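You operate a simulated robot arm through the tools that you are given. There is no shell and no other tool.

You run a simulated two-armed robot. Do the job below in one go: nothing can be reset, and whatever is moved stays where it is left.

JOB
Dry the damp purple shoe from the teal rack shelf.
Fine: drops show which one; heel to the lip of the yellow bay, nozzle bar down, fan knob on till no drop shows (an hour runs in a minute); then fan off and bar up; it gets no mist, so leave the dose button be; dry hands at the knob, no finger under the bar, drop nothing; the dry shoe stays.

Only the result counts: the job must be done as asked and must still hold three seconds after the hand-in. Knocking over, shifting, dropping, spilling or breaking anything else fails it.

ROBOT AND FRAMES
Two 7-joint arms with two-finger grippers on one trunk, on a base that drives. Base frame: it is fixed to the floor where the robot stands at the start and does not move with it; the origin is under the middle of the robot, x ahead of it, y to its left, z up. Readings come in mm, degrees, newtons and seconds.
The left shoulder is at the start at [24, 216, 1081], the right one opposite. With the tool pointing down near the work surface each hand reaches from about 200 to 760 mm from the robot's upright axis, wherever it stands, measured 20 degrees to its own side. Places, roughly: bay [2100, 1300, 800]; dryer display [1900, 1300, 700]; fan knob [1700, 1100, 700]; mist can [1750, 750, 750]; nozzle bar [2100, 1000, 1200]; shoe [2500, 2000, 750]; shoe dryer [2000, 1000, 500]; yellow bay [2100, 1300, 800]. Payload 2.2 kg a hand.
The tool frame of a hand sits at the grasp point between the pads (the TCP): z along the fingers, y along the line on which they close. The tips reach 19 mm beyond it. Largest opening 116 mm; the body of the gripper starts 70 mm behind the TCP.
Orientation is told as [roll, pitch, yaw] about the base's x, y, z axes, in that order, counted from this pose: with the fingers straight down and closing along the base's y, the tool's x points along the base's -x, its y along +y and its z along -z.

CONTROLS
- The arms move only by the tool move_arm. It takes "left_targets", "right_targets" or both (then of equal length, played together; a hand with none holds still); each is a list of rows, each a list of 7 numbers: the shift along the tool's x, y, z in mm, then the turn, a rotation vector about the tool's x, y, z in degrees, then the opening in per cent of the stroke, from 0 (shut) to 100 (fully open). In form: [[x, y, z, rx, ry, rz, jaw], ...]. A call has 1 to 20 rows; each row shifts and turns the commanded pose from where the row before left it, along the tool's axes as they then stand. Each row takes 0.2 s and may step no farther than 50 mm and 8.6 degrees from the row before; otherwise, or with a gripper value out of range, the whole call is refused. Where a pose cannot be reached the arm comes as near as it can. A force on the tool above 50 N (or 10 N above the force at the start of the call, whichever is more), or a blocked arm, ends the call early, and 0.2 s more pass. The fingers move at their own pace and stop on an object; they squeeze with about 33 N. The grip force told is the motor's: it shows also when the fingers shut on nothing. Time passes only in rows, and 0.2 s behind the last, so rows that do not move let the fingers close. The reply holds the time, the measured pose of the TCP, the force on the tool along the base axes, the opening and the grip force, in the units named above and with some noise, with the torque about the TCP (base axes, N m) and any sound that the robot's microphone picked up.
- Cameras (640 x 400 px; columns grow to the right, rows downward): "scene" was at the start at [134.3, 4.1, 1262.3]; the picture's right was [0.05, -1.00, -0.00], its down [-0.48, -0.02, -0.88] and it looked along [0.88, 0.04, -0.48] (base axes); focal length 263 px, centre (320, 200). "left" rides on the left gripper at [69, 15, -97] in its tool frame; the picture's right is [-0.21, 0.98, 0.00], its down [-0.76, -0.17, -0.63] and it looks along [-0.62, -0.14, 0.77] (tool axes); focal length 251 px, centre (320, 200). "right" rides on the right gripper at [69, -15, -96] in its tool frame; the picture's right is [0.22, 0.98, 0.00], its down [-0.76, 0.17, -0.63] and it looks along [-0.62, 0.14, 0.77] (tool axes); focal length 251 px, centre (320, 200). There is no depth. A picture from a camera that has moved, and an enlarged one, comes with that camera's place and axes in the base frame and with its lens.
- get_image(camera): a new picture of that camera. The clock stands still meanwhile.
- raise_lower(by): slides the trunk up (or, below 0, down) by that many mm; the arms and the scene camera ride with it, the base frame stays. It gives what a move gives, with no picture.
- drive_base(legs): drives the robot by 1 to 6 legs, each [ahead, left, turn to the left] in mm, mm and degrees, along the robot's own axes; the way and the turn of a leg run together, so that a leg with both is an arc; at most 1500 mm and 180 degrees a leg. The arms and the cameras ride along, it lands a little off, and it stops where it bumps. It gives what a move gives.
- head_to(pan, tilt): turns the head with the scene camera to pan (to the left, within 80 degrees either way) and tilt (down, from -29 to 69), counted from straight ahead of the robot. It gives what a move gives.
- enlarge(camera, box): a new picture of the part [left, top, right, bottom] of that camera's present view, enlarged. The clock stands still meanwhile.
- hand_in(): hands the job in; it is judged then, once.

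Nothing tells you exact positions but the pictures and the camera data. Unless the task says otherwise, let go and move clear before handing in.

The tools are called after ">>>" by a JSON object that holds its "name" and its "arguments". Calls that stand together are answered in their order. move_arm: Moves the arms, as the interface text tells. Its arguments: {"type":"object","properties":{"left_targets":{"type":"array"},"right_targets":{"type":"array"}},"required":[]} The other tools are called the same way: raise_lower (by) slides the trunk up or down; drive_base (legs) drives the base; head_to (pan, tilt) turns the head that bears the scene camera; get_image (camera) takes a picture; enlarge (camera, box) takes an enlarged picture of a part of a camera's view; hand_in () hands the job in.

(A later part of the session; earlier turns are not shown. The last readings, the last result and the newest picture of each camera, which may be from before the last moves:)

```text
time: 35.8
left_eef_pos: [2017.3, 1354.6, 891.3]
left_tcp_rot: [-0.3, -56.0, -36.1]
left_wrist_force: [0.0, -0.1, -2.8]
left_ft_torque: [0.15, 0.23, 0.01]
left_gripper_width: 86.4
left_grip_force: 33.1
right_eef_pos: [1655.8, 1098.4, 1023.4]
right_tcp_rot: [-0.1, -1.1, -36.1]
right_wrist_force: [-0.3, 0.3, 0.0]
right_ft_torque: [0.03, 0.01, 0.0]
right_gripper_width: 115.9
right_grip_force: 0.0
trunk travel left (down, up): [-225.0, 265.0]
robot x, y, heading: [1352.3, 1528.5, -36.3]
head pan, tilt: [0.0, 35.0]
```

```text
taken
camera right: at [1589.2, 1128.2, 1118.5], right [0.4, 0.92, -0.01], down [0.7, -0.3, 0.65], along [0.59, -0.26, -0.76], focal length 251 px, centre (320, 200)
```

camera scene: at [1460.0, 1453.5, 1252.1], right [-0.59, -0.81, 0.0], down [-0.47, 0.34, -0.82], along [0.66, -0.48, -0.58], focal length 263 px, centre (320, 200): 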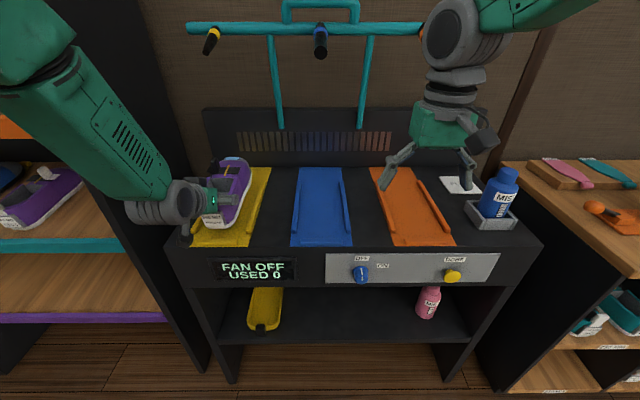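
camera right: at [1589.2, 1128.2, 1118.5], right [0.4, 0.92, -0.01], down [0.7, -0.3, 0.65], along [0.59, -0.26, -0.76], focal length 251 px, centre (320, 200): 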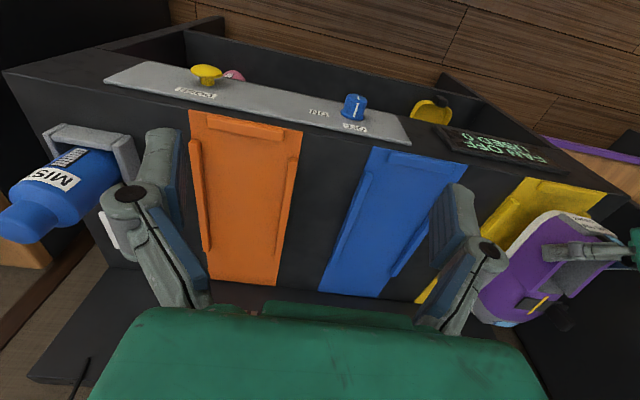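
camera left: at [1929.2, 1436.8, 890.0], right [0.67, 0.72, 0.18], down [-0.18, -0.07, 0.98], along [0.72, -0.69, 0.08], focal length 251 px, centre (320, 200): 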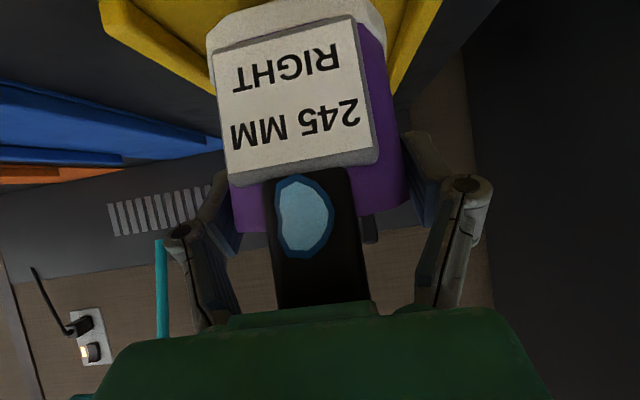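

The shoe hovers over the yellow bay. I'll look closely at the rails, lip and shoe before lowering.

>>> {"name": "enlarge", "arguments": {"camera": "scene", "box": [170, 140, 330, 240]}}

>>> {"name": "enlarge", "arguments": {"camera": "right", "box": [400, 140, 640, 330]}}

>>> {"name": "enlarge", "arguments": {"camera": "left", "box": [80, 0, 480, 250]}}

```text
4.00 times, centred on (250, 190) of scene
camera zoom: at [1460.0, 1453.5, 1252.1], right [-0.59, -0.81, 0.0], down [-0.47, 0.34, -0.82], along [0.66, -0.48, -0.58], focal length 1050 px, centre (600, 240)
```

zoom: 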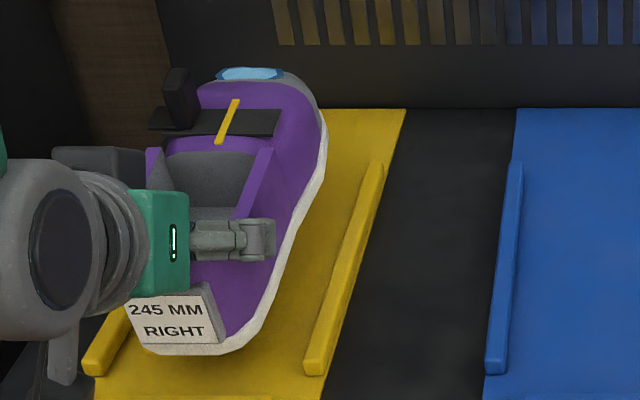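

```text
2.11 times, centred on (520, 235) of right
camera zoom: at [1589.2, 1128.2, 1118.5], right [0.4, 0.92, -0.01], down [0.7, -0.3, 0.65], along [0.59, -0.26, -0.76], focal length 529 px, centre (-101, 126)
```

zoom: 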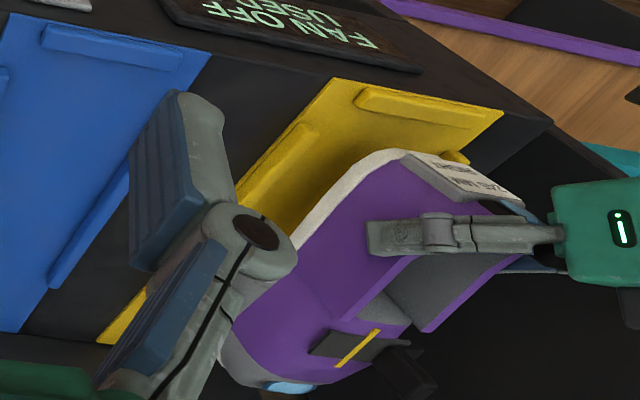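

```text
1.60 times, centred on (280, 125) of left
camera zoom: at [1929.2, 1436.8, 890.0], right [0.67, 0.72, 0.18], down [-0.18, -0.07, 0.98], along [0.72, -0.69, 0.08], focal length 402 px, centre (384, 320)
```

zoom: 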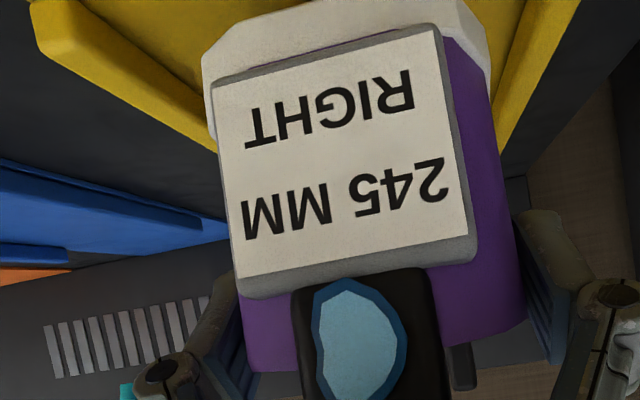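

The shoe is centred between the rails within a few millimetres. I'll move 14 mm forward (so the heel clears the lip) and lower most of the way.

>>> {"name": "move_arm", "arguments": {"left_targets": [[7.7, -1, 13.6, 0, 0, 0, 0], [7.7, -1, 13.6, 0, 0, 0, 0], [0, 0, 0, 0, 0, 0, 0]]}}

>>> {"name": "enlarge", "arguments": {"camera": "scene", "box": [170, 140, 330, 240]}}

>>> {"name": "enlarge", "arguments": {"camera": "right", "box": [400, 140, 640, 330]}}

```text
time: 36.6
left_eef_pos: [2022.6, 1345.3, 867.5]
left_tcp_rot: [-0.1, -56.2, -36.3]
left_wrist_force: [0.2, -0.3, -3.4]
left_ft_torque: [0.14, 0.23, -0.04]
left_gripper_width: 86.3
left_grip_force: 33.0
right_eef_pos: [1652.0, 1099.3, 1025.3]
right_tcp_rot: [-0.1, -1.3, -36.2]
right_wrist_force: [-1.0, 0.1, 0.1]
right_ft_torque: [0.0, -0.01, -0.01]
right_gripper_width: 116.2
right_grip_force: 0.2
trunk travel left (down, up): [-225.0, 265.0]
robot x, y, heading: [1353.2, 1531.1, -36.2]
head pan, tilt: [0.0, 35.0]
```

```text
4.00 times, centred on (250, 190) of scene
camera zoom: at [1458.9, 1453.3, 1252.2], right [-0.59, -0.81, 0.0], down [-0.47, 0.34, -0.82], along [0.66, -0.48, -0.58], focal length 1050 px, centre (600, 240)
```

zoom: 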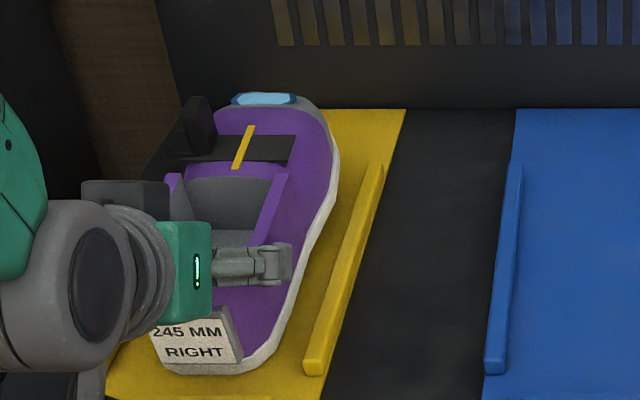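

```text
2.11 times, centred on (520, 235) of right
camera zoom: at [1585.2, 1130.3, 1120.3], right [0.4, 0.92, -0.01], down [0.7, -0.3, 0.65], along [0.59, -0.27, -0.76], focal length 529 px, centre (-101, 126)
```

zoom: 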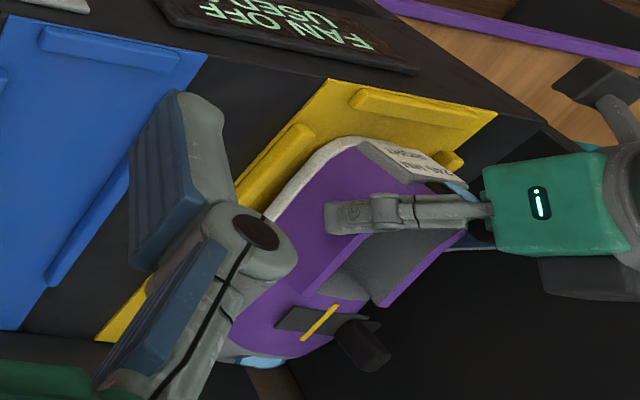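

>>> {"name": "move_arm", "arguments": {"left_targets": [[3.3, 0, 2.2, 0, 0, 0, 0], [3.3, 0, 2.2, 0, 0, 0, 0], [0, 0, 0, 0, 0, 0, 0]]}}

>>> {"name": "enlarge", "arguments": {"camera": "right", "box": [400, 140, 640, 330]}}

```text
time: 37.4
left_eef_pos: [2024.7, 1344.2, 865.0]
left_tcp_rot: [-0.1, -57.0, -36.1]
left_wrist_force: [9.1, -1.1, 29.6]
left_ft_torque: [0.24, 0.7, -0.05]
left_gripper_width: 87.6
left_grip_force: 32.8
right_eef_pos: [1650.8, 1100.0, 1027.6]
right_tcp_rot: [0.0, -1.3, -36.1]
right_wrist_force: [0.1, 0.5, -0.2]
right_ft_torque: [-0.02, -0.03, 0.01]
right_gripper_width: 116.0
right_grip_force: 0.1
trunk travel left (down, up): [-225.0, 265.0]
robot x, y, heading: [1352.4, 1531.1, -36.4]
head pan, tilt: [0.0, 35.0]
```

```text
2.11 times, centred on (520, 235) of right
camera zoom: at [1583.5, 1129.9, 1120.8], right [0.4, 0.92, 0.0], down [0.7, -0.3, 0.65], along [0.59, -0.27, -0.76], focal length 529 px, centre (-101, 126)
```

zoom: 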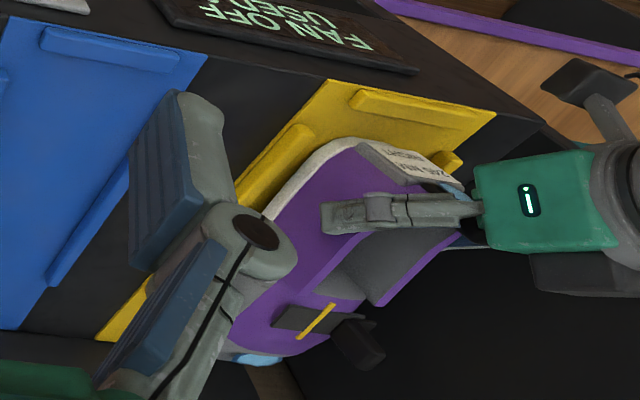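

Contact with the bay floor shows (about 30 N up). I'll look from the other cameras to confirm the shoe sits flat on the pad and not on a rail.

>>> {"name": "get_image", "arguments": {"camera": "left"}}

>>> {"name": "enlarge", "arguments": {"camera": "scene", "box": [170, 140, 330, 240]}}

```text
taken
camera left: at [1937.2, 1426.5, 860.8], right [0.67, 0.72, 0.18], down [-0.19, -0.07, 0.98], along [0.72, -0.69, 0.1], focal length 251 px, centre (320, 200)
```

left: 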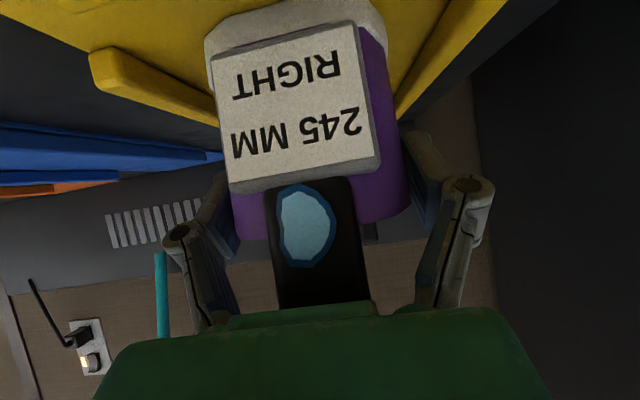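

```text
4.00 times, centred on (250, 190) of scene
camera zoom: at [1455.0, 1454.4, 1253.0], right [-0.59, -0.81, 0.0], down [-0.46, 0.34, -0.82], along [0.66, -0.48, -0.57], focal length 1050 px, centre (600, 240)
```

zoom: 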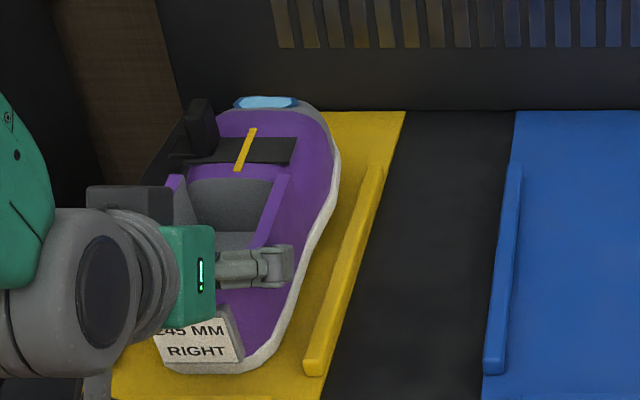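

The shoe sits between the rails with yellow showing on both sides. I'll ease the pressure a little and slide it back toward the lip in small steps, watching the force.

>>> {"name": "move_arm", "arguments": {"left_targets": [[-3.3, 0, -2.2, 0, 0, 0, 0], [1.66, 0, -2.5, 0, 0, 0, 0], [1.66, 0, -2.5, 0, 0, 0, 0], [0, 0, 0, 0, 0, 0, 0]]}}

>>> {"name": "enlarge", "arguments": {"camera": "right", "box": [400, 140, 640, 330]}}

```text
time: 38.4
left_eef_pos: [2017.6, 1347.8, 864.4]
left_tcp_rot: [0.0, -56.4, -36.3]
left_wrist_force: [7.6, -6.1, 20.2]
left_ft_torque: [0.01, 0.56, 0.06]
left_gripper_width: 86.6
left_grip_force: 33.2
right_eef_pos: [1651.0, 1099.4, 1026.0]
right_tcp_rot: [0.0, -1.4, -36.1]
right_wrist_force: [-0.8, 0.6, -0.6]
right_ft_torque: [0.01, -0.01, -0.02]
right_gripper_width: 116.2
right_grip_force: 0.0
trunk travel left (down, up): [-225.0, 265.0]
robot x, y, heading: [1347.4, 1527.9, -36.3]
head pan, tilt: [0.0, 35.0]
```

```text
2.11 times, centred on (520, 235) of right
camera zoom: at [1583.7, 1129.2, 1120.3], right [0.4, 0.92, 0.0], down [0.7, -0.3, 0.65], along [0.59, -0.26, -0.76], focal length 529 px, centre (-101, 126)
```

zoom: 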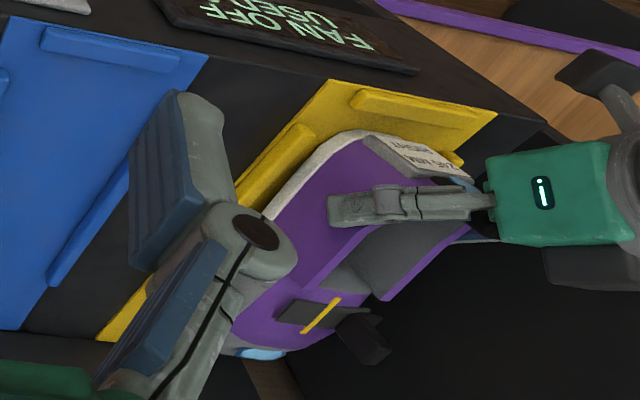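

>>> {"name": "move_arm", "arguments": {"left_targets": [[-1.6, 0, -1.1, 0, 0, 0, 0], [1.66, 0, -2.5, 0, 0, 0, 0], [1.66, 0, -2.5, 0, 0, 0, 0], [0, 0, 0, 0, 0, 0, 0]]}}

>>> {"name": "enlarge", "arguments": {"camera": "right", "box": [400, 140, 640, 330]}}

>>> {"name": "get_image", "arguments": {"camera": "left"}}

```text
time: 39.4
left_eef_pos: [2013.1, 1351.0, 864.9]
left_tcp_rot: [0.1, -56.3, -36.2]
left_wrist_force: [3.9, -2.6, 14.2]
left_ft_torque: [0.28, 0.37, 0.04]
left_gripper_width: 86.7
left_grip_force: 33.3
right_eef_pos: [1651.5, 1099.7, 1026.3]
right_tcp_rot: [0.0, -1.2, -36.2]
right_wrist_force: [-0.1, -0.8, 0.8]
right_ft_torque: [0.0, 0.03, -0.01]
right_gripper_width: 116.1
right_grip_force: 0.0
trunk travel left (down, up): [-225.0, 265.0]
robot x, y, heading: [1352.0, 1526.1, -36.3]
head pan, tilt: [0.0, 35.0]
```

```text
2.11 times, centred on (520, 235) of right
camera zoom: at [1584.1, 1129.4, 1120.2], right [0.4, 0.92, 0.0], down [0.7, -0.3, 0.65], along [0.59, -0.26, -0.76], focal length 529 px, centre (-101, 126)
```

zoom: 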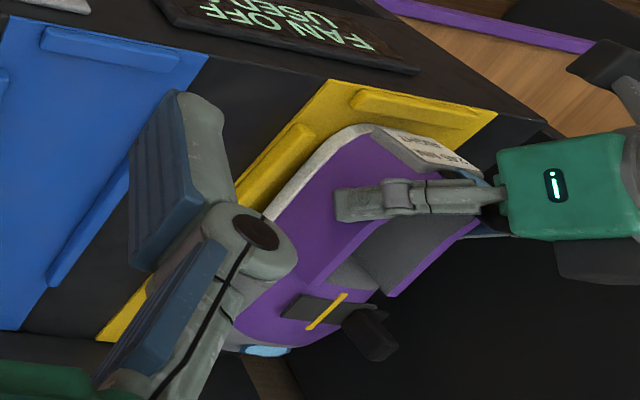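

```text
taken
camera left: at [1925.8, 1434.6, 861.9], right [0.67, 0.72, 0.18], down [-0.18, -0.07, 0.98], along [0.72, -0.69, 0.08], focal length 251 px, centre (320, 200)
```

left: 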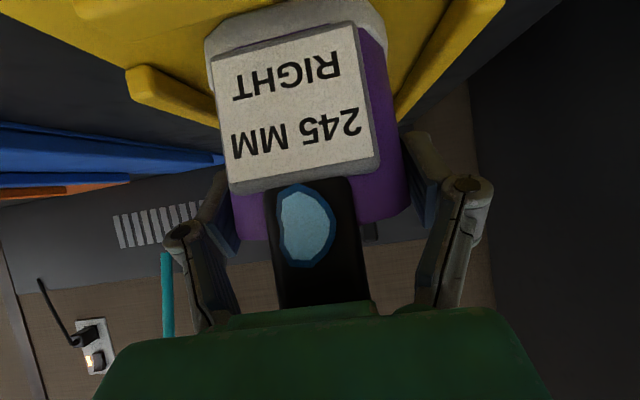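

>>> {"name": "move_arm", "arguments": {"left_targets": [[1.66, 0, -2.5, 0, 0, 0, 0], [1.66, 0, -2.5, 0, 0, 0, 0], [0, 0, 0, 0, 0, 0, 0]]}}

>>> {"name": "enlarge", "arguments": {"camera": "right", "box": [500, 150, 600, 230]}}

```text
time: 40.2
left_eef_pos: [2008.1, 1355.8, 864.6]
left_tcp_rot: [0.0, -56.1, -36.1]
left_wrist_force: [2.0, -2.5, 9.2]
left_ft_torque: [0.33, 0.31, 0.02]
left_gripper_width: 86.7
left_grip_force: 33.0
right_eef_pos: [1650.8, 1099.1, 1025.5]
right_tcp_rot: [0.0, -1.3, -36.2]
right_wrist_force: [-0.6, 0.6, 0.0]
right_ft_torque: [0.01, 0.02, 0.01]
right_gripper_width: 115.9
right_grip_force: 0.0
trunk travel left (down, up): [-225.0, 265.0]
robot x, y, heading: [1352.1, 1529.4, -36.2]
head pan, tilt: [0.0, 35.0]
```

```text
5.00 times, centred on (550, 190) of right
camera zoom: at [1584.5, 1129.5, 1120.1], right [0.4, 0.92, 0.0], down [0.7, -0.3, 0.65], along [0.59, -0.26, -0.76], focal length 1257 px, centre (-830, 250)
```

zoom: 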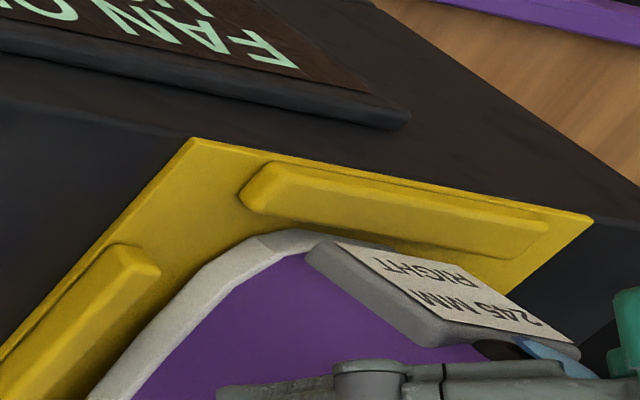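

>>> {"name": "move_arm", "arguments": {"left_targets": [[1.66, 0, -2.5, 0, 0, 0, 0], [1.66, 0, -2.5, 0, 0, 0, 0], [0, 0, 0, 0, 0, 0, 0]]}}

>>> {"name": "enlarge", "arguments": {"camera": "right", "box": [500, 150, 600, 230]}}

```text
time: 41.0
left_eef_pos: [2004.2, 1358.8, 863.9]
left_tcp_rot: [-0.1, -56.3, -36.2]
left_wrist_force: [2.8, -1.6, 4.0]
left_ft_torque: [0.26, 0.2, 0.12]
left_gripper_width: 86.7
left_grip_force: 33.0
right_eef_pos: [1651.5, 1100.0, 1025.9]
right_tcp_rot: [0.0, -1.2, -36.0]
right_wrist_force: [-0.1, -0.7, -0.6]
right_ft_torque: [0.01, 0.0, 0.03]
right_gripper_width: 115.9
right_grip_force: 0.0
trunk travel left (down, up): [-225.0, 265.0]
robot x, y, heading: [1350.2, 1530.4, -36.1]
head pan, tilt: [0.0, 35.0]
```

```text
5.00 times, centred on (550, 190) of right
camera zoom: at [1585.2, 1129.7, 1120.0], right [0.4, 0.92, -0.01], down [0.7, -0.3, 0.65], along [0.59, -0.27, -0.76], focal length 1257 px, centre (-830, 250)
```

zoom: 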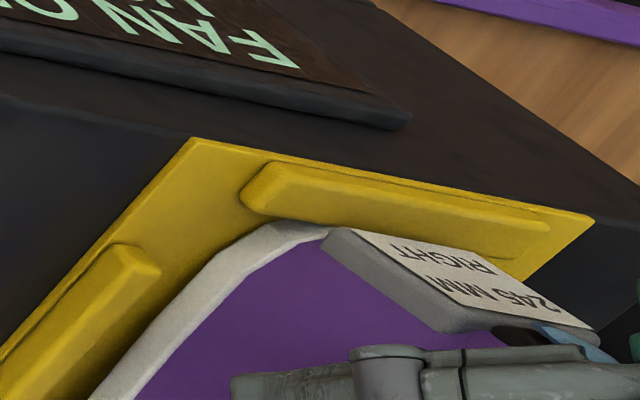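

>>> {"name": "move_arm", "arguments": {"left_targets": [[1.66, 0, -2.5, 0, 0, 0, 0], [1.1, 0, -1.66, 0, 0, 0, 0], [0, 0, 0, 0, 0, 0, 0]]}}

>>> {"name": "enlarge", "arguments": {"camera": "right", "box": [500, 150, 600, 230]}}

>>> {"name": "get_image", "arguments": {"camera": "left"}}

```text
time: 41.8
left_eef_pos: [2001.8, 1360.4, 865.9]
left_tcp_rot: [0.0, -56.3, -36.2]
left_wrist_force: [20.6, -16.5, -1.1]
left_ft_torque: [-0.7, -0.81, 0.35]
left_gripper_width: 86.6
left_grip_force: 32.8
right_eef_pos: [1653.7, 1098.8, 1026.3]
right_tcp_rot: [0.0, -1.1, -36.2]
right_wrist_force: [-0.3, 0.1, 0.6]
right_ft_torque: [0.04, -0.02, -0.01]
right_gripper_width: 116.2
right_grip_force: 0.0
trunk travel left (down, up): [-225.0, 265.0]
robot x, y, heading: [1353.5, 1529.9, -36.2]
head pan, tilt: [0.0, 35.0]
```

```text
5.00 times, centred on (550, 190) of right
camera zoom: at [1587.0, 1128.4, 1119.3], right [0.4, 0.92, 0.0], down [0.7, -0.3, 0.65], along [0.59, -0.26, -0.76], focal length 1257 px, centre (-830, 250)
```

zoom: 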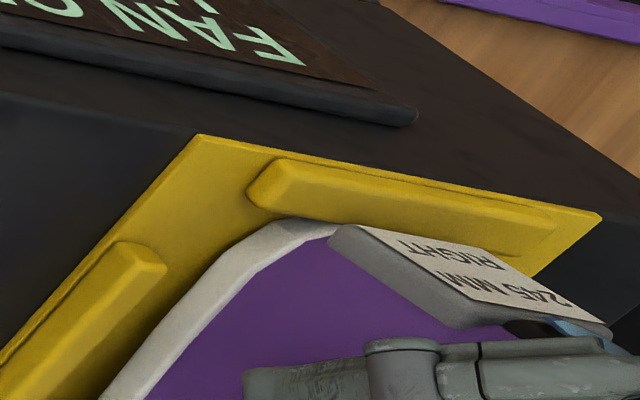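

```text
taken
camera left: at [1915.3, 1443.2, 861.9], right [0.67, 0.72, 0.18], down [-0.18, -0.07, 0.98], along [0.72, -0.69, 0.08], focal length 251 px, centre (320, 200)
```

left: 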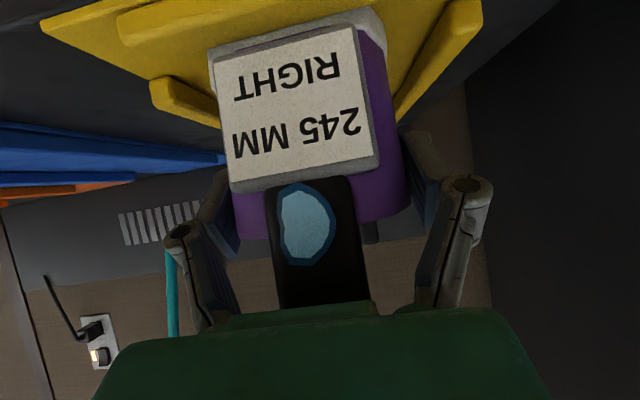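

The heel has met the lip (26 N push along the bay). I'll ease off a millimetre or so, open the fingers, and check that the shoe rests against the lip.

>>> {"name": "move_arm", "arguments": {"left_targets": [[0.5, 0, 2.0, 0, 0, 0, 0], [0, 0, 0, 0, 0, 0, 0]]}}

```text
time: 42.4
left_eef_pos: [2001.8, 1360.7, 864.4]
left_tcp_rot: [0.0, -56.4, -36.4]
left_wrist_force: [15.2, -12.2, 12.3]
left_ft_torque: [-0.16, -0.28, 0.29]
left_gripper_width: 86.6
left_grip_force: 33.2
right_eef_pos: [1651.1, 1099.0, 1025.5]
right_tcp_rot: [-0.2, -1.2, -36.2]
right_wrist_force: [0.2, 0.4, 0.0]
right_ft_torque: [-0.02, 0.0, -0.01]
right_gripper_width: 116.0
right_grip_force: 0.1
trunk travel left (down, up): [-225.0, 265.0]
robot x, y, heading: [1357.7, 1533.5, -36.3]
head pan, tilt: [0.0, 35.0]
```

>>> {"name": "move_arm", "arguments": {"left_targets": [[-1.0, 0, 1.5, 0, 0, 0, 0], [0, 0, 0, 0, 0, 0, 0], [0, 0, 0, 0, 0, 0, 90], [0, 0, 0, 0, 0, 0, 100], [0, 0, 0, 0, 0, 0, 100]]}}

>>> {"name": "enlarge", "arguments": {"camera": "right", "box": [480, 140, 640, 260]}}

>>> {"name": "get_image", "arguments": {"camera": "left"}}

>>> {"name": "enlarge", "arguments": {"camera": "scene", "box": [170, 140, 330, 240]}}

```text
time: 43.6
left_eef_pos: [2003.1, 1362.0, 862.3]
left_tcp_rot: [-0.2, -56.0, -36.3]
left_wrist_force: [0.3, 0.5, -0.2]
left_ft_torque: [-0.01, 0.02, 0.0]
left_gripper_width: 116.1
left_grip_force: 0.0
right_eef_pos: [1651.9, 1099.1, 1026.8]
right_tcp_rot: [-0.1, -1.2, -36.2]
right_wrist_force: [0.3, 0.4, -0.5]
right_ft_torque: [0.05, 0.02, 0.02]
right_gripper_width: 116.2
right_grip_force: 0.0
trunk travel left (down, up): [-225.0, 265.0]
robot x, y, heading: [1353.8, 1529.1, -36.3]
head pan, tilt: [0.0, 35.0]
```

```text
3.33 times, centred on (560, 200) of right
camera zoom: at [1585.3, 1130.0, 1120.0], right [0.4, 0.92, -0.01], down [0.7, -0.3, 0.65], along [0.59, -0.27, -0.76], focal length 838 px, centre (-480, 200)
```

zoom: 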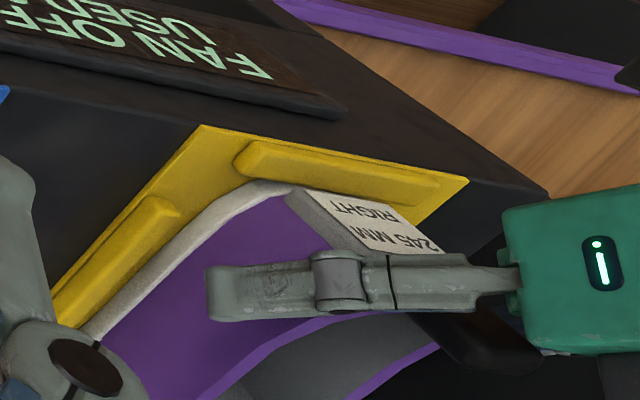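

```text
taken
camera left: at [1915.5, 1444.3, 860.3], right [0.67, 0.72, 0.18], down [-0.18, -0.07, 0.98], along [0.72, -0.69, 0.08], focal length 251 px, centre (320, 200)
```

left: 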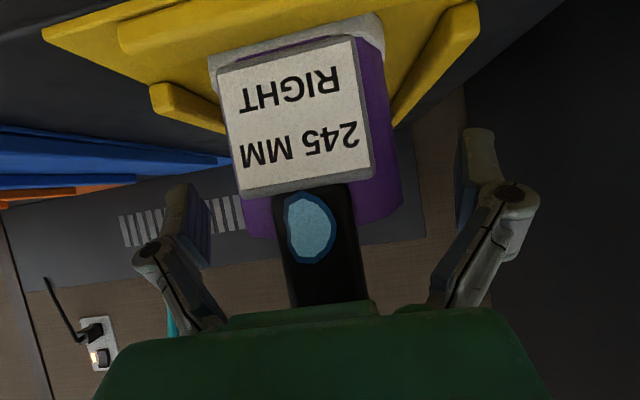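

```text
4.00 times, centred on (250, 190) of scene
camera zoom: at [1458.7, 1453.2, 1252.2], right [-0.59, -0.81, 0.0], down [-0.47, 0.34, -0.82], along [0.66, -0.48, -0.58], focal length 1050 px, centre (600, 240)
```

zoom: 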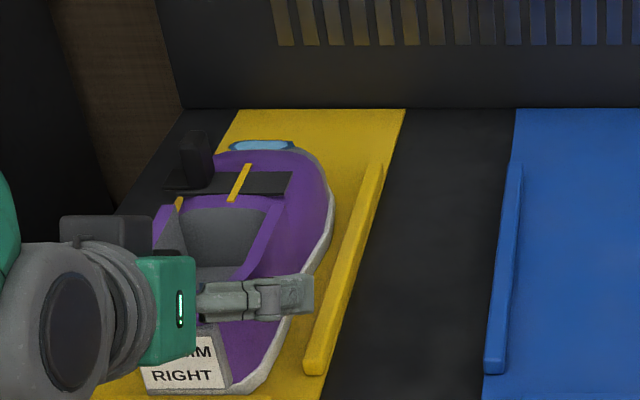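

The shoe rests free in the yellow bay with its heel at the lip. I'll back the left hand straight out along its fingers and away, then check the shoe.

>>> {"name": "move_arm", "arguments": {"left_targets": [[0, 0, -20, 0, 0, 0, 100], [0, 0, -30, 0, 0, 0, 100], [0, 0, -35, 0, 0, 0, 100], [0, 0, -40, 0, 0, 0, 100], [-10, 15, -40, 0, 0, 0, 100], [-10, 20, -40, 0, 0, 0, 100], [0, 20, -40, 0, 0, 0, 100], [0, 0, 0, 0, 0, 0, 100]]}}

>>> {"name": "get_image", "arguments": {"camera": "scene"}}

>>> {"name": "enlarge", "arguments": {"camera": "scene", "box": [170, 140, 330, 240]}}

>>> {"name": "enlarge", "arguments": {"camera": "right", "box": [440, 140, 640, 280]}}

>>> {"name": "get_image", "arguments": {"camera": "left"}}

```text
time: 45.4
left_eef_pos: [1908.8, 1503.9, 1021.4]
left_tcp_rot: [-0.1, -56.0, -36.1]
left_wrist_force: [-0.2, 0.4, -0.3]
left_ft_torque: [-0.02, 0.02, -0.01]
left_gripper_width: 116.0
left_grip_force: 0.1
left hand out of reach, approached as far as the arm can: row 6, 7
right_eef_pos: [1653.4, 1099.7, 1026.0]
right_tcp_rot: [-0.1, -1.2, -36.2]
right_wrist_force: [-0.1, 0.4, 0.0]
right_ft_torque: [0.02, 0.02, 0.0]
right_gripper_width: 116.1
right_grip_force: 0.0
trunk travel left (down, up): [-225.0, 265.0]
robot x, y, heading: [1353.2, 1533.2, -36.2]
head pan, tilt: [0.0, 35.0]
```

```text
taken
camera scene: at [1458.7, 1454.5, 1252.3], right [-0.59, -0.81, 0.0], down [-0.47, 0.34, -0.82], along [0.66, -0.48, -0.58], focal length 263 px, centre (320, 200)
```

scene: 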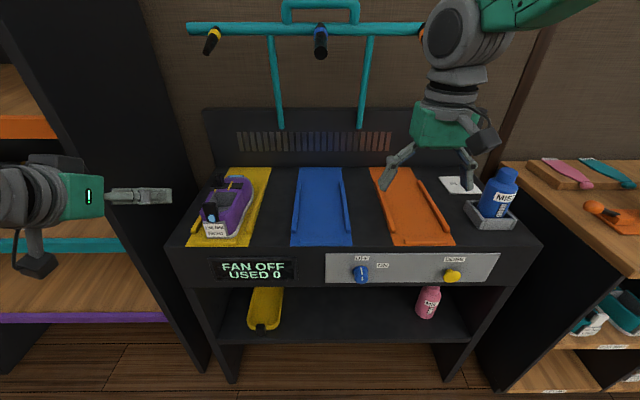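

```text
4.00 times, centred on (250, 190) of scene
camera zoom: at [1458.7, 1454.5, 1252.3], right [-0.59, -0.81, 0.0], down [-0.47, 0.34, -0.82], along [0.66, -0.48, -0.58], focal length 1050 px, centre (600, 240)
```

zoom: 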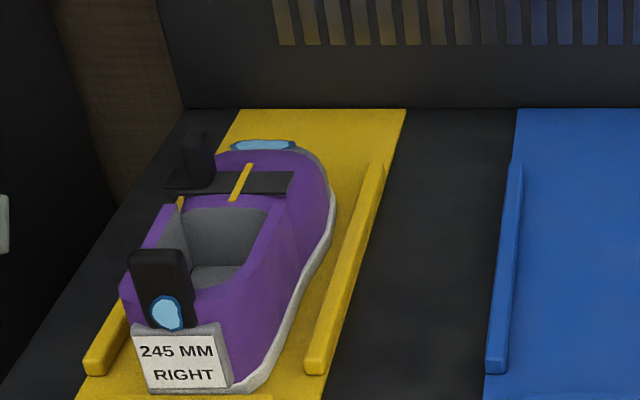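

```text
2.86 times, centred on (540, 210) of right
camera zoom: at [1586.4, 1130.3, 1119.7], right [0.4, 0.92, -0.01], down [0.7, -0.3, 0.65], along [0.59, -0.27, -0.76], focal length 718 px, centre (-309, 171)
```

zoom: 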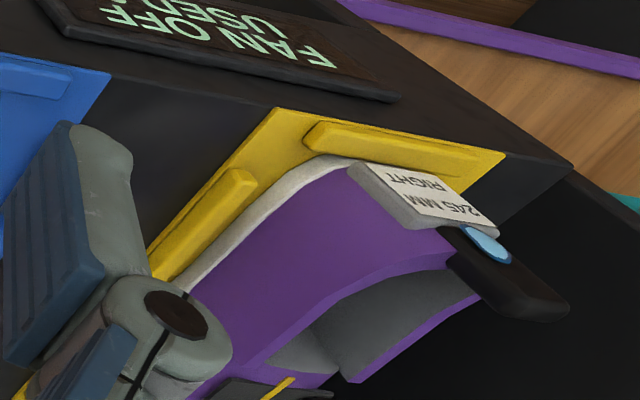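

```text
taken
camera left: at [1822.4, 1586.4, 1019.3], right [0.67, 0.72, 0.18], down [-0.18, -0.07, 0.98], along [0.72, -0.69, 0.08], focal length 251 px, centre (320, 200)
```

left: 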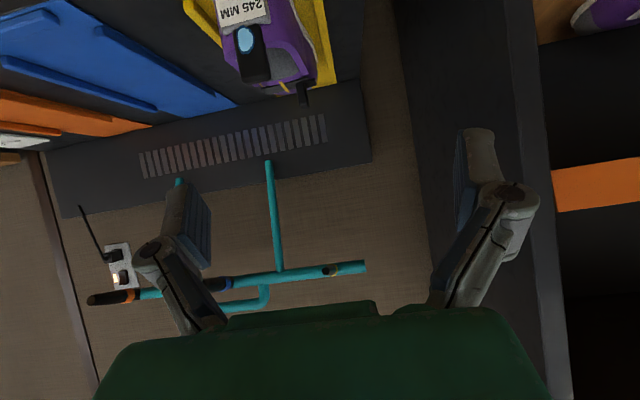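

The shoe lies straight in the yellow bay with its heel against the lip, and the drops are visible on tab and toe. I'll fold the left (wet) hand away, raise the trunk for the bar work and look at the bar, and check the base clearance to the dryer.

>>> {"name": "move_arm", "arguments": {"left_targets": [[0, 0, 0, 0, 7.9, 0, 100], [0, 0, 0, 0, 7.9, 0, 100], [0, 0, 0, 0, 7.9, 0, 100], [0, 0, 0, 0, 7.9, 0, 100], [0, 0, 0, 0, 7.9, 0, 100], [0, 0, 0, 0, 7.9, 0, 100], [0, 0, 0, 0, 7.9, 0, 100], [20, 20, 0, 0, 0, 0, 100], [20, 20, 0, 0, 0, 0, 100], [0, 0, 0, 0, 0, 0, 100]]}}

>>> {"name": "raise_lower", "arguments": {"by": 200}}

>>> {"name": "get_image", "arguments": {"camera": "scene"}}

>>> {"name": "get_image", "arguments": {"camera": "right"}}

>>> {"name": "head_to", "arguments": {"pan": 0, "tilt": 66}}

>>> {"name": "get_image", "arguments": {"camera": "scene"}}

```text
time: 47.6
left_eef_pos: [1899.9, 1552.3, 1019.8]
left_tcp_rot: [-2.8, -7.3, -37.0]
left_wrist_force: [-0.1, -0.7, 0.4]
left_ft_torque: [-0.01, -0.02, -0.01]
left_gripper_width: 116.2
left_grip_force: 0.1
left hand out of reach, approached as far as the arm can: row 2
right_eef_pos: [1652.2, 1100.0, 1026.3]
right_tcp_rot: [0.0, -1.2, -36.3]
right_wrist_force: [0.7, -0.4, -0.7]
right_ft_torque: [0.0, -0.01, -0.03]
right_gripper_width: 115.9
right_grip_force: 0.0
trunk travel left (down, up): [-225.0, 265.0]
robot x, y, heading: [1349.8, 1531.5, -36.3]
head pan, tilt: [0.0, 35.0]
```

```text
time: 49.8
left_eef_pos: [1900.5, 1552.1, 1214.1]
left_tcp_rot: [-2.8, -6.8, -37.0]
left_wrist_force: [-0.4, 0.2, -0.5]
left_ft_torque: [-0.02, -0.01, 0.0]
left_gripper_width: 116.0
left_grip_force: 0.1
right_eef_pos: [1653.1, 1100.0, 1225.4]
right_tcp_rot: [-0.1, -1.2, -36.2]
right_wrist_force: [0.8, 0.1, -0.5]
right_ft_torque: [0.04, 0.01, 0.0]
right_gripper_width: 115.8
right_grip_force: 0.1
trunk travel left (down, up): [-425.0, 65.0]
robot x, y, heading: [1355.7, 1528.5, -36.3]
head pan, tilt: [0.0, 35.0]
```

```text
taken
camera scene: at [1458.6, 1453.2, 1452.2], right [-0.59, -0.81, 0.0], down [-0.47, 0.34, -0.82], along [0.66, -0.48, -0.58], focal length 263 px, centre (320, 200)
```

scene: 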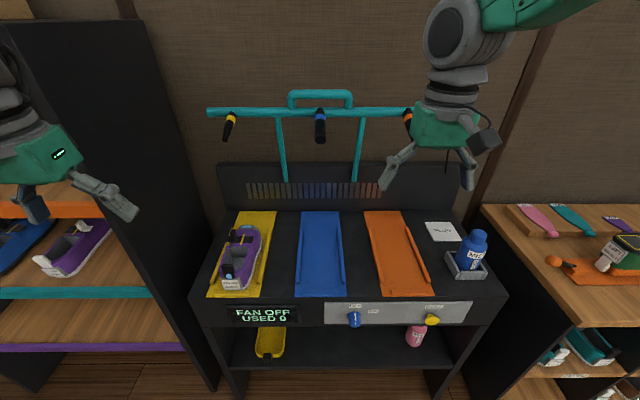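

```text
taken
camera right: at [1585.5, 1129.8, 1319.9], right [0.4, 0.92, -0.01], down [0.7, -0.3, 0.65], along [0.59, -0.27, -0.76], focal length 251 px, centre (320, 200)
```

right: 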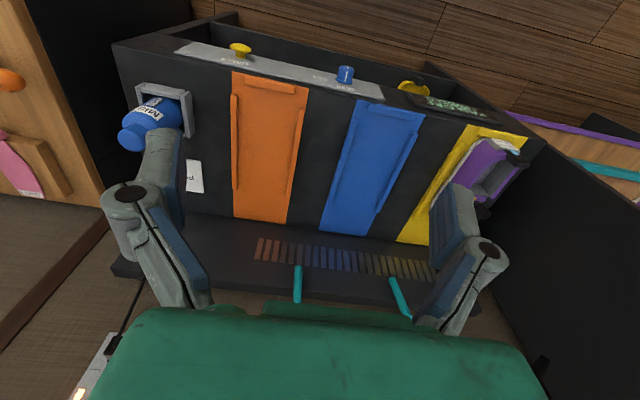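

```text
time: 50.8
left_eef_pos: [1899.2, 1552.4, 1215.7]
left_tcp_rot: [-2.8, -6.9, -36.9]
left_wrist_force: [0.6, -0.3, 0.5]
left_ft_torque: [0.02, 0.06, -0.02]
left_gripper_width: 116.1
left_grip_force: 0.1
right_eef_pos: [1652.4, 1099.5, 1225.8]
right_tcp_rot: [-0.1, -1.2, -36.2]
right_wrist_force: [0.1, 0.5, 0.7]
right_ft_torque: [0.03, -0.03, -0.02]
right_gripper_width: 116.0
right_grip_force: 0.0
trunk travel left (down, up): [-425.0, 65.0]
robot x, y, heading: [1355.9, 1530.6, -36.1]
head pan, tilt: [0.0, 66.0]
```

```text
taken
camera scene: at [1435.3, 1470.2, 1411.6], right [-0.59, -0.81, 0.0], down [-0.74, 0.54, -0.4], along [0.33, -0.24, -0.91], focal length 263 px, centre (320, 200)
```

scene: 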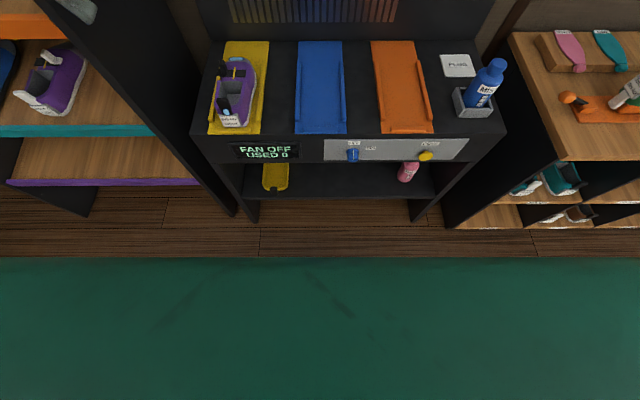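

The dryer is clear in front of my base. I'll look at the bar and handle more closely from this height.

>>> {"name": "head_to", "arguments": {"pan": 0, "tilt": 20}}

>>> {"name": "get_image", "arguments": {"camera": "scene"}}

>>> {"name": "enlarge", "arguments": {"camera": "scene", "box": [190, 140, 430, 290]}}

```text
time: 51.9
left_eef_pos: [1899.6, 1551.5, 1216.2]
left_tcp_rot: [-2.9, -6.9, -37.0]
left_wrist_force: [-0.6, -0.2, -0.4]
left_ft_torque: [-0.03, 0.0, -0.02]
left_gripper_width: 116.3
left_grip_force: 0.1
right_eef_pos: [1653.4, 1099.8, 1225.9]
right_tcp_rot: [0.0, -1.2, -36.1]
right_wrist_force: [0.9, -0.1, -0.3]
right_ft_torque: [0.0, 0.03, 0.01]
right_gripper_width: 115.8
right_grip_force: 0.0
trunk travel left (down, up): [-425.0, 65.0]
robot x, y, heading: [1353.8, 1531.8, -36.2]
head pan, tilt: [0.0, 20.0]
```

```text
taken
camera scene: at [1462.7, 1450.1, 1476.1], right [-0.59, -0.81, 0.0], down [-0.28, 0.2, -0.94], along [0.76, -0.55, -0.35], focal length 263 px, centre (320, 200)
```

scene: 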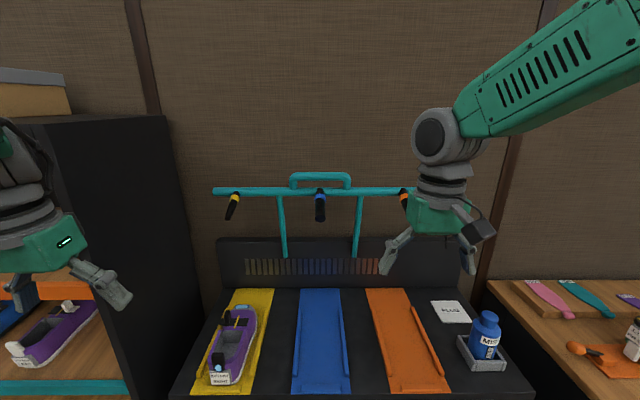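

```text
2.67 times, centred on (310, 215) of scene
camera zoom: at [1462.7, 1450.1, 1476.1], right [-0.59, -0.81, 0.0], down [-0.28, 0.2, -0.94], along [0.76, -0.55, -0.35], focal length 700 px, centre (347, 160)
```

zoom: 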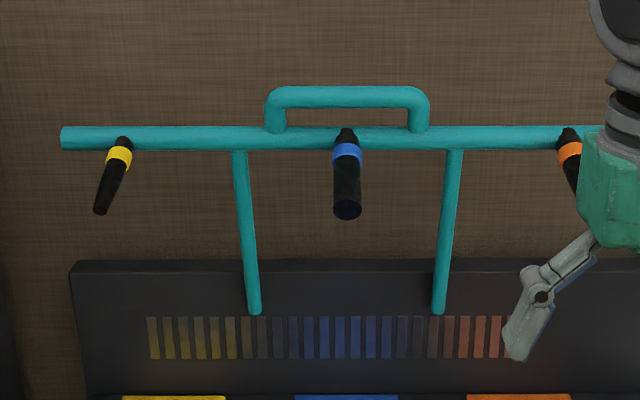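

The handle's top rod is at about row (u 1080, v 1945–2120, z 1278), with the hinge near (1141, 960). I'll drive a bit closer so the right (dry) hand can reach over the handle.

>>> {"name": "drive_base", "arguments": {"legs": [[125, 40, 0]]}}

>>> {"name": "get_image", "arguments": {"camera": "scene"}}

```text
time: 53.2
left_eef_pos: [2014.1, 1498.3, 1222.9]
left_tcp_rot: [-2.2, -7.4, -37.6]
left_wrist_force: [-1.1, -0.6, 0.2]
left_ft_torque: [0.06, -0.03, 0.01]
left_gripper_width: 115.9
left_grip_force: 0.0
right_eef_pos: [1764.6, 1047.4, 1224.3]
right_tcp_rot: [0.7, -1.2, -36.3]
right_wrist_force: [-0.1, 0.9, -0.2]
right_ft_torque: [0.02, 0.0, -0.03]
right_gripper_width: 115.9
right_grip_force: 0.0
trunk travel left (down, up): [-425.0, 65.0]
robot x, y, heading: [1475.4, 1487.2, -36.1]
head pan, tilt: [0.0, 20.0]
```

```text
taken
camera scene: at [1573.7, 1397.5, 1476.4], right [-0.59, -0.81, -0.01], down [-0.27, 0.21, -0.94], along [0.76, -0.55, -0.34], focal length 263 px, centre (320, 200)
```

scene: 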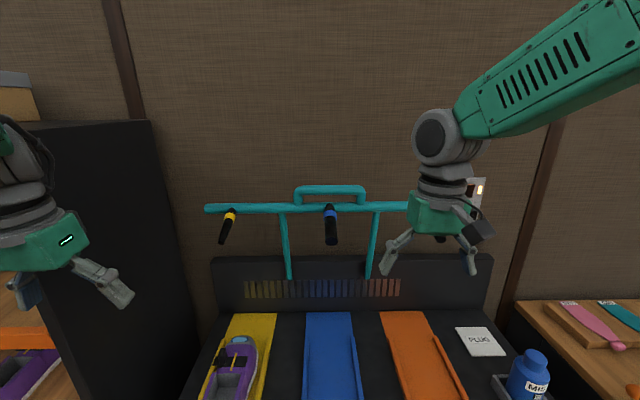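

Robot now stands at row u≈319, v≈2070. I'll close the right fingers, tilt them 45° forward, and raise them above handle height, then bring them forward over the handle.

>>> {"name": "move_arm", "arguments": {"right_targets": [[0, 0, 0, 0, -7.3, 0, 0], [0, 0, 0, 0, -7.3, 0, 0], [0, 0, 0, 0, -7.3, 0, 0], [0, 0, 0, 0, -7.3, 0, 0], [0, 0, 0, 0, -7.3, 0, 0], [0, 0, 0, 0, -7.3, 0, 0], [-29.1, 0, -27.9, 0, 0, 0, 0], [-29.1, 0, -27.9, 0, 0, 0, 0], [-29.1, 0, -27.9, 0, 0, 0, 0], [-30.3, 17.1, 31.7, 0, 0, 0, 0], [-30.3, 17.1, 31.7, 0, 0, 0, 0], [-30.3, 17.1, 31.7, 0, 0, 0, 0], [0, 0, 0, 0, 0, 0, 0]]}}

>>> {"name": "get_image", "arguments": {"camera": "scene"}}

>>> {"name": "get_image", "arguments": {"camera": "right"}}

```text
time: 56.0
left_eef_pos: [2009.7, 1495.1, 1224.6]
left_tcp_rot: [-2.7, -7.5, -37.5]
left_wrist_force: [-1.0, -0.3, 0.3]
left_ft_torque: [0.07, -0.05, 0.0]
left_gripper_width: 115.8
left_grip_force: 0.0
right_eef_pos: [1897.5, 1007.0, 1342.8]
right_tcp_rot: [0.7, -45.0, -37.1]
right_wrist_force: [-0.7, -0.6, -0.7]
right_ft_torque: [0.08, -0.03, 0.01]
right_gripper_width: 0.3
right_grip_force: 28.9
right hand out of reach, approached as far as the arm can: row 7
trunk travel left (down, up): [-425.0, 65.0]
robot x, y, heading: [1470.5, 1485.0, -36.1]
head pan, tilt: [0.0, 20.0]
```

```text
taken
camera scene: at [1574.6, 1394.9, 1476.2], right [-0.59, -0.81, -0.01], down [-0.27, 0.21, -0.94], along [0.76, -0.55, -0.34], focal length 263 px, centre (320, 200)
```

scene: 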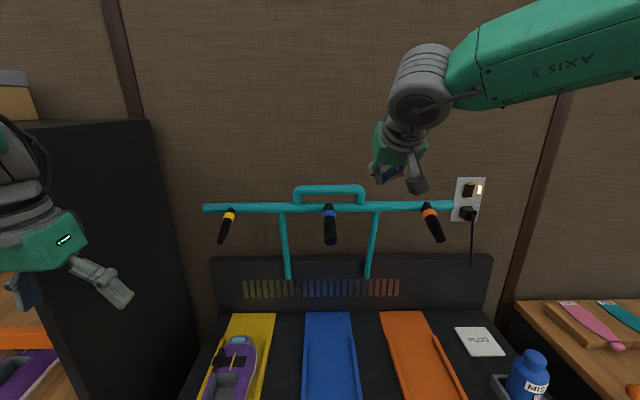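

```text
taken
camera right: at [1794.0, 1064.3, 1361.4], right [0.46, 0.88, -0.14], down [0.16, 0.07, 0.98], along [0.87, -0.47, -0.11], focal length 251 px, centre (320, 200)
```

right: 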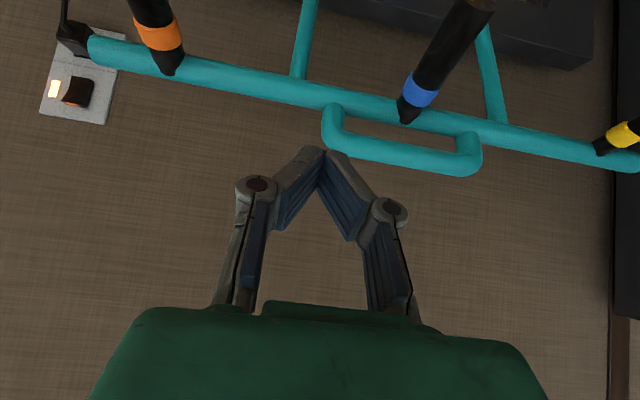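

>>> {"name": "move_arm", "arguments": {"right_targets": [[-31, 18.7, 31, 0, 0, 0, 0], [-31, 18.7, 31, 0, 0, 0, 0], [-31, 18.7, 31, 0, 0, 0, 0], [-31, 18.7, 31, 0, 0, 0, 0], [0, 0, 0, 0, 0, 0, 0]]}}

>>> {"name": "get_image", "arguments": {"camera": "scene"}}

>>> {"name": "get_image", "arguments": {"camera": "right"}}

>>> {"name": "get_image", "arguments": {"camera": "left"}}

```text
time: 57.2
left_eef_pos: [2015.7, 1505.5, 1224.8]
left_tcp_rot: [-2.8, -7.8, -37.7]
left_wrist_force: [0.0, 0.0, 0.0]
left_ft_torque: [-0.02, -0.02, 0.01]
left_gripper_width: 116.2
left_grip_force: 0.0
right_eef_pos: [2084.8, 977.9, 1346.2]
right_tcp_rot: [0.0, -45.0, -36.3]
right_wrist_force: [-0.7, 0.5, 0.3]
right_ft_torque: [-0.03, 0.0, 0.01]
right_gripper_width: 0.0
right_grip_force: 28.1
right hand out of reach, approached as far as the arm can: row 4
trunk travel left (down, up): [-425.0, 65.0]
robot x, y, heading: [1474.9, 1488.1, -36.5]
head pan, tilt: [0.0, 20.0]
```

```text
taken
camera scene: at [1582.3, 1404.0, 1476.2], right [-0.59, -0.81, 0.0], down [-0.28, 0.21, -0.94], along [0.76, -0.55, -0.35], focal length 263 px, centre (320, 200)
```

scene: 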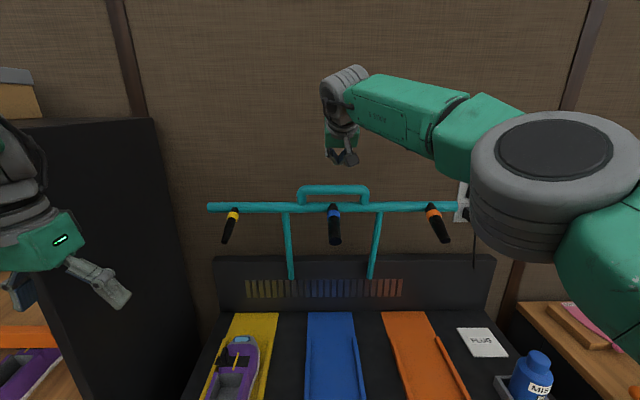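

```text
taken
camera right: at [1980.7, 1036.5, 1365.0], right [0.45, 0.88, -0.15], down [0.17, 0.08, 0.98], along [0.87, -0.47, -0.11], focal length 251 px, centre (320, 200)
```

right: 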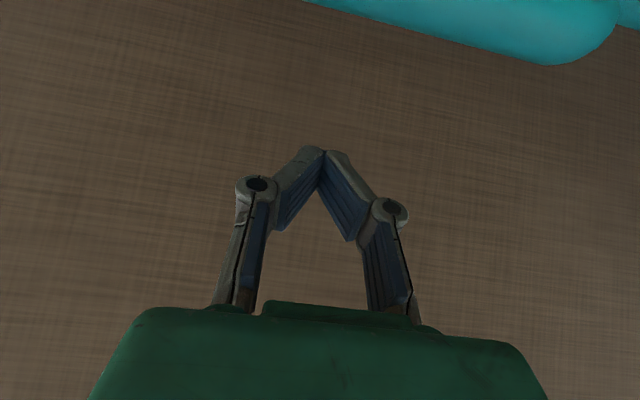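

```text
taken
camera left: at [1964.0, 1571.6, 1309.8], right [0.77, 0.64, -0.02], down [0.44, -0.51, 0.74], along [0.46, -0.57, -0.68], focal length 251 px, centre (320, 200)
```

left: 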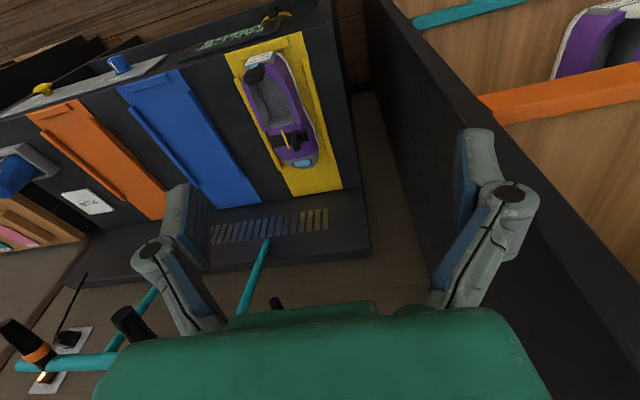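

The fingertips are over and just behind the handle rod. I'll lower them behind it and bring them gently into contact, pulling toward me and down.

>>> {"name": "move_arm", "arguments": {"right_targets": [[13.5, 0, 13.5, 0, 0, 0, 0], [13.5, 0, 13.5, 0, 0, 0, 0], [8, 0, 0, 0, 0, 0, 0], [8, 0, 0, 0, 0, 0, 0], [0, 0, 0, 0, 0, 0, 0]]}}

>>> {"name": "get_image", "arguments": {"camera": "scene"}}

>>> {"name": "get_image", "arguments": {"camera": "right"}}

```text
time: 58.4
left_eef_pos: [2023.6, 1514.6, 1216.9]
left_tcp_rot: [-3.5, -7.3, -37.1]
left_wrist_force: [-0.1, 0.5, 0.6]
left_ft_torque: [-0.04, 0.04, 0.01]
left_gripper_width: 116.1
left_grip_force: 0.0
right_eef_pos: [2081.2, 991.8, 1295.3]
right_tcp_rot: [-0.4, -45.0, -36.0]
right_wrist_force: [-0.3, 0.4, 1.0]
right_ft_torque: [-0.07, 0.01, 0.0]
right_gripper_width: 0.2
right_grip_force: 28.4
trunk travel left (down, up): [-425.0, 65.0]
robot x, y, heading: [1477.6, 1490.0, -36.2]
head pan, tilt: [0.0, 20.0]
```

```text
taken
camera scene: at [1591.7, 1414.6, 1476.0], right [-0.59, -0.81, 0.01], down [-0.28, 0.2, -0.94], along [0.76, -0.56, -0.35], focal length 263 px, centre (320, 200)
```

scene: 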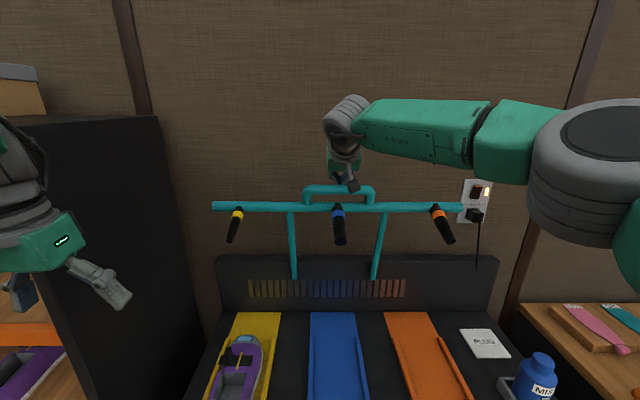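

```text
taken
camera right: at [1976.8, 1049.8, 1313.7], right [0.46, 0.88, -0.16], down [0.17, 0.09, 0.98], along [0.87, -0.47, -0.11], focal length 251 px, centre (320, 200)
```

right: 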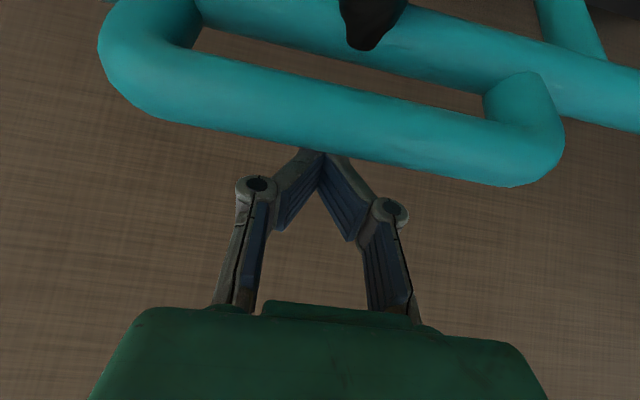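

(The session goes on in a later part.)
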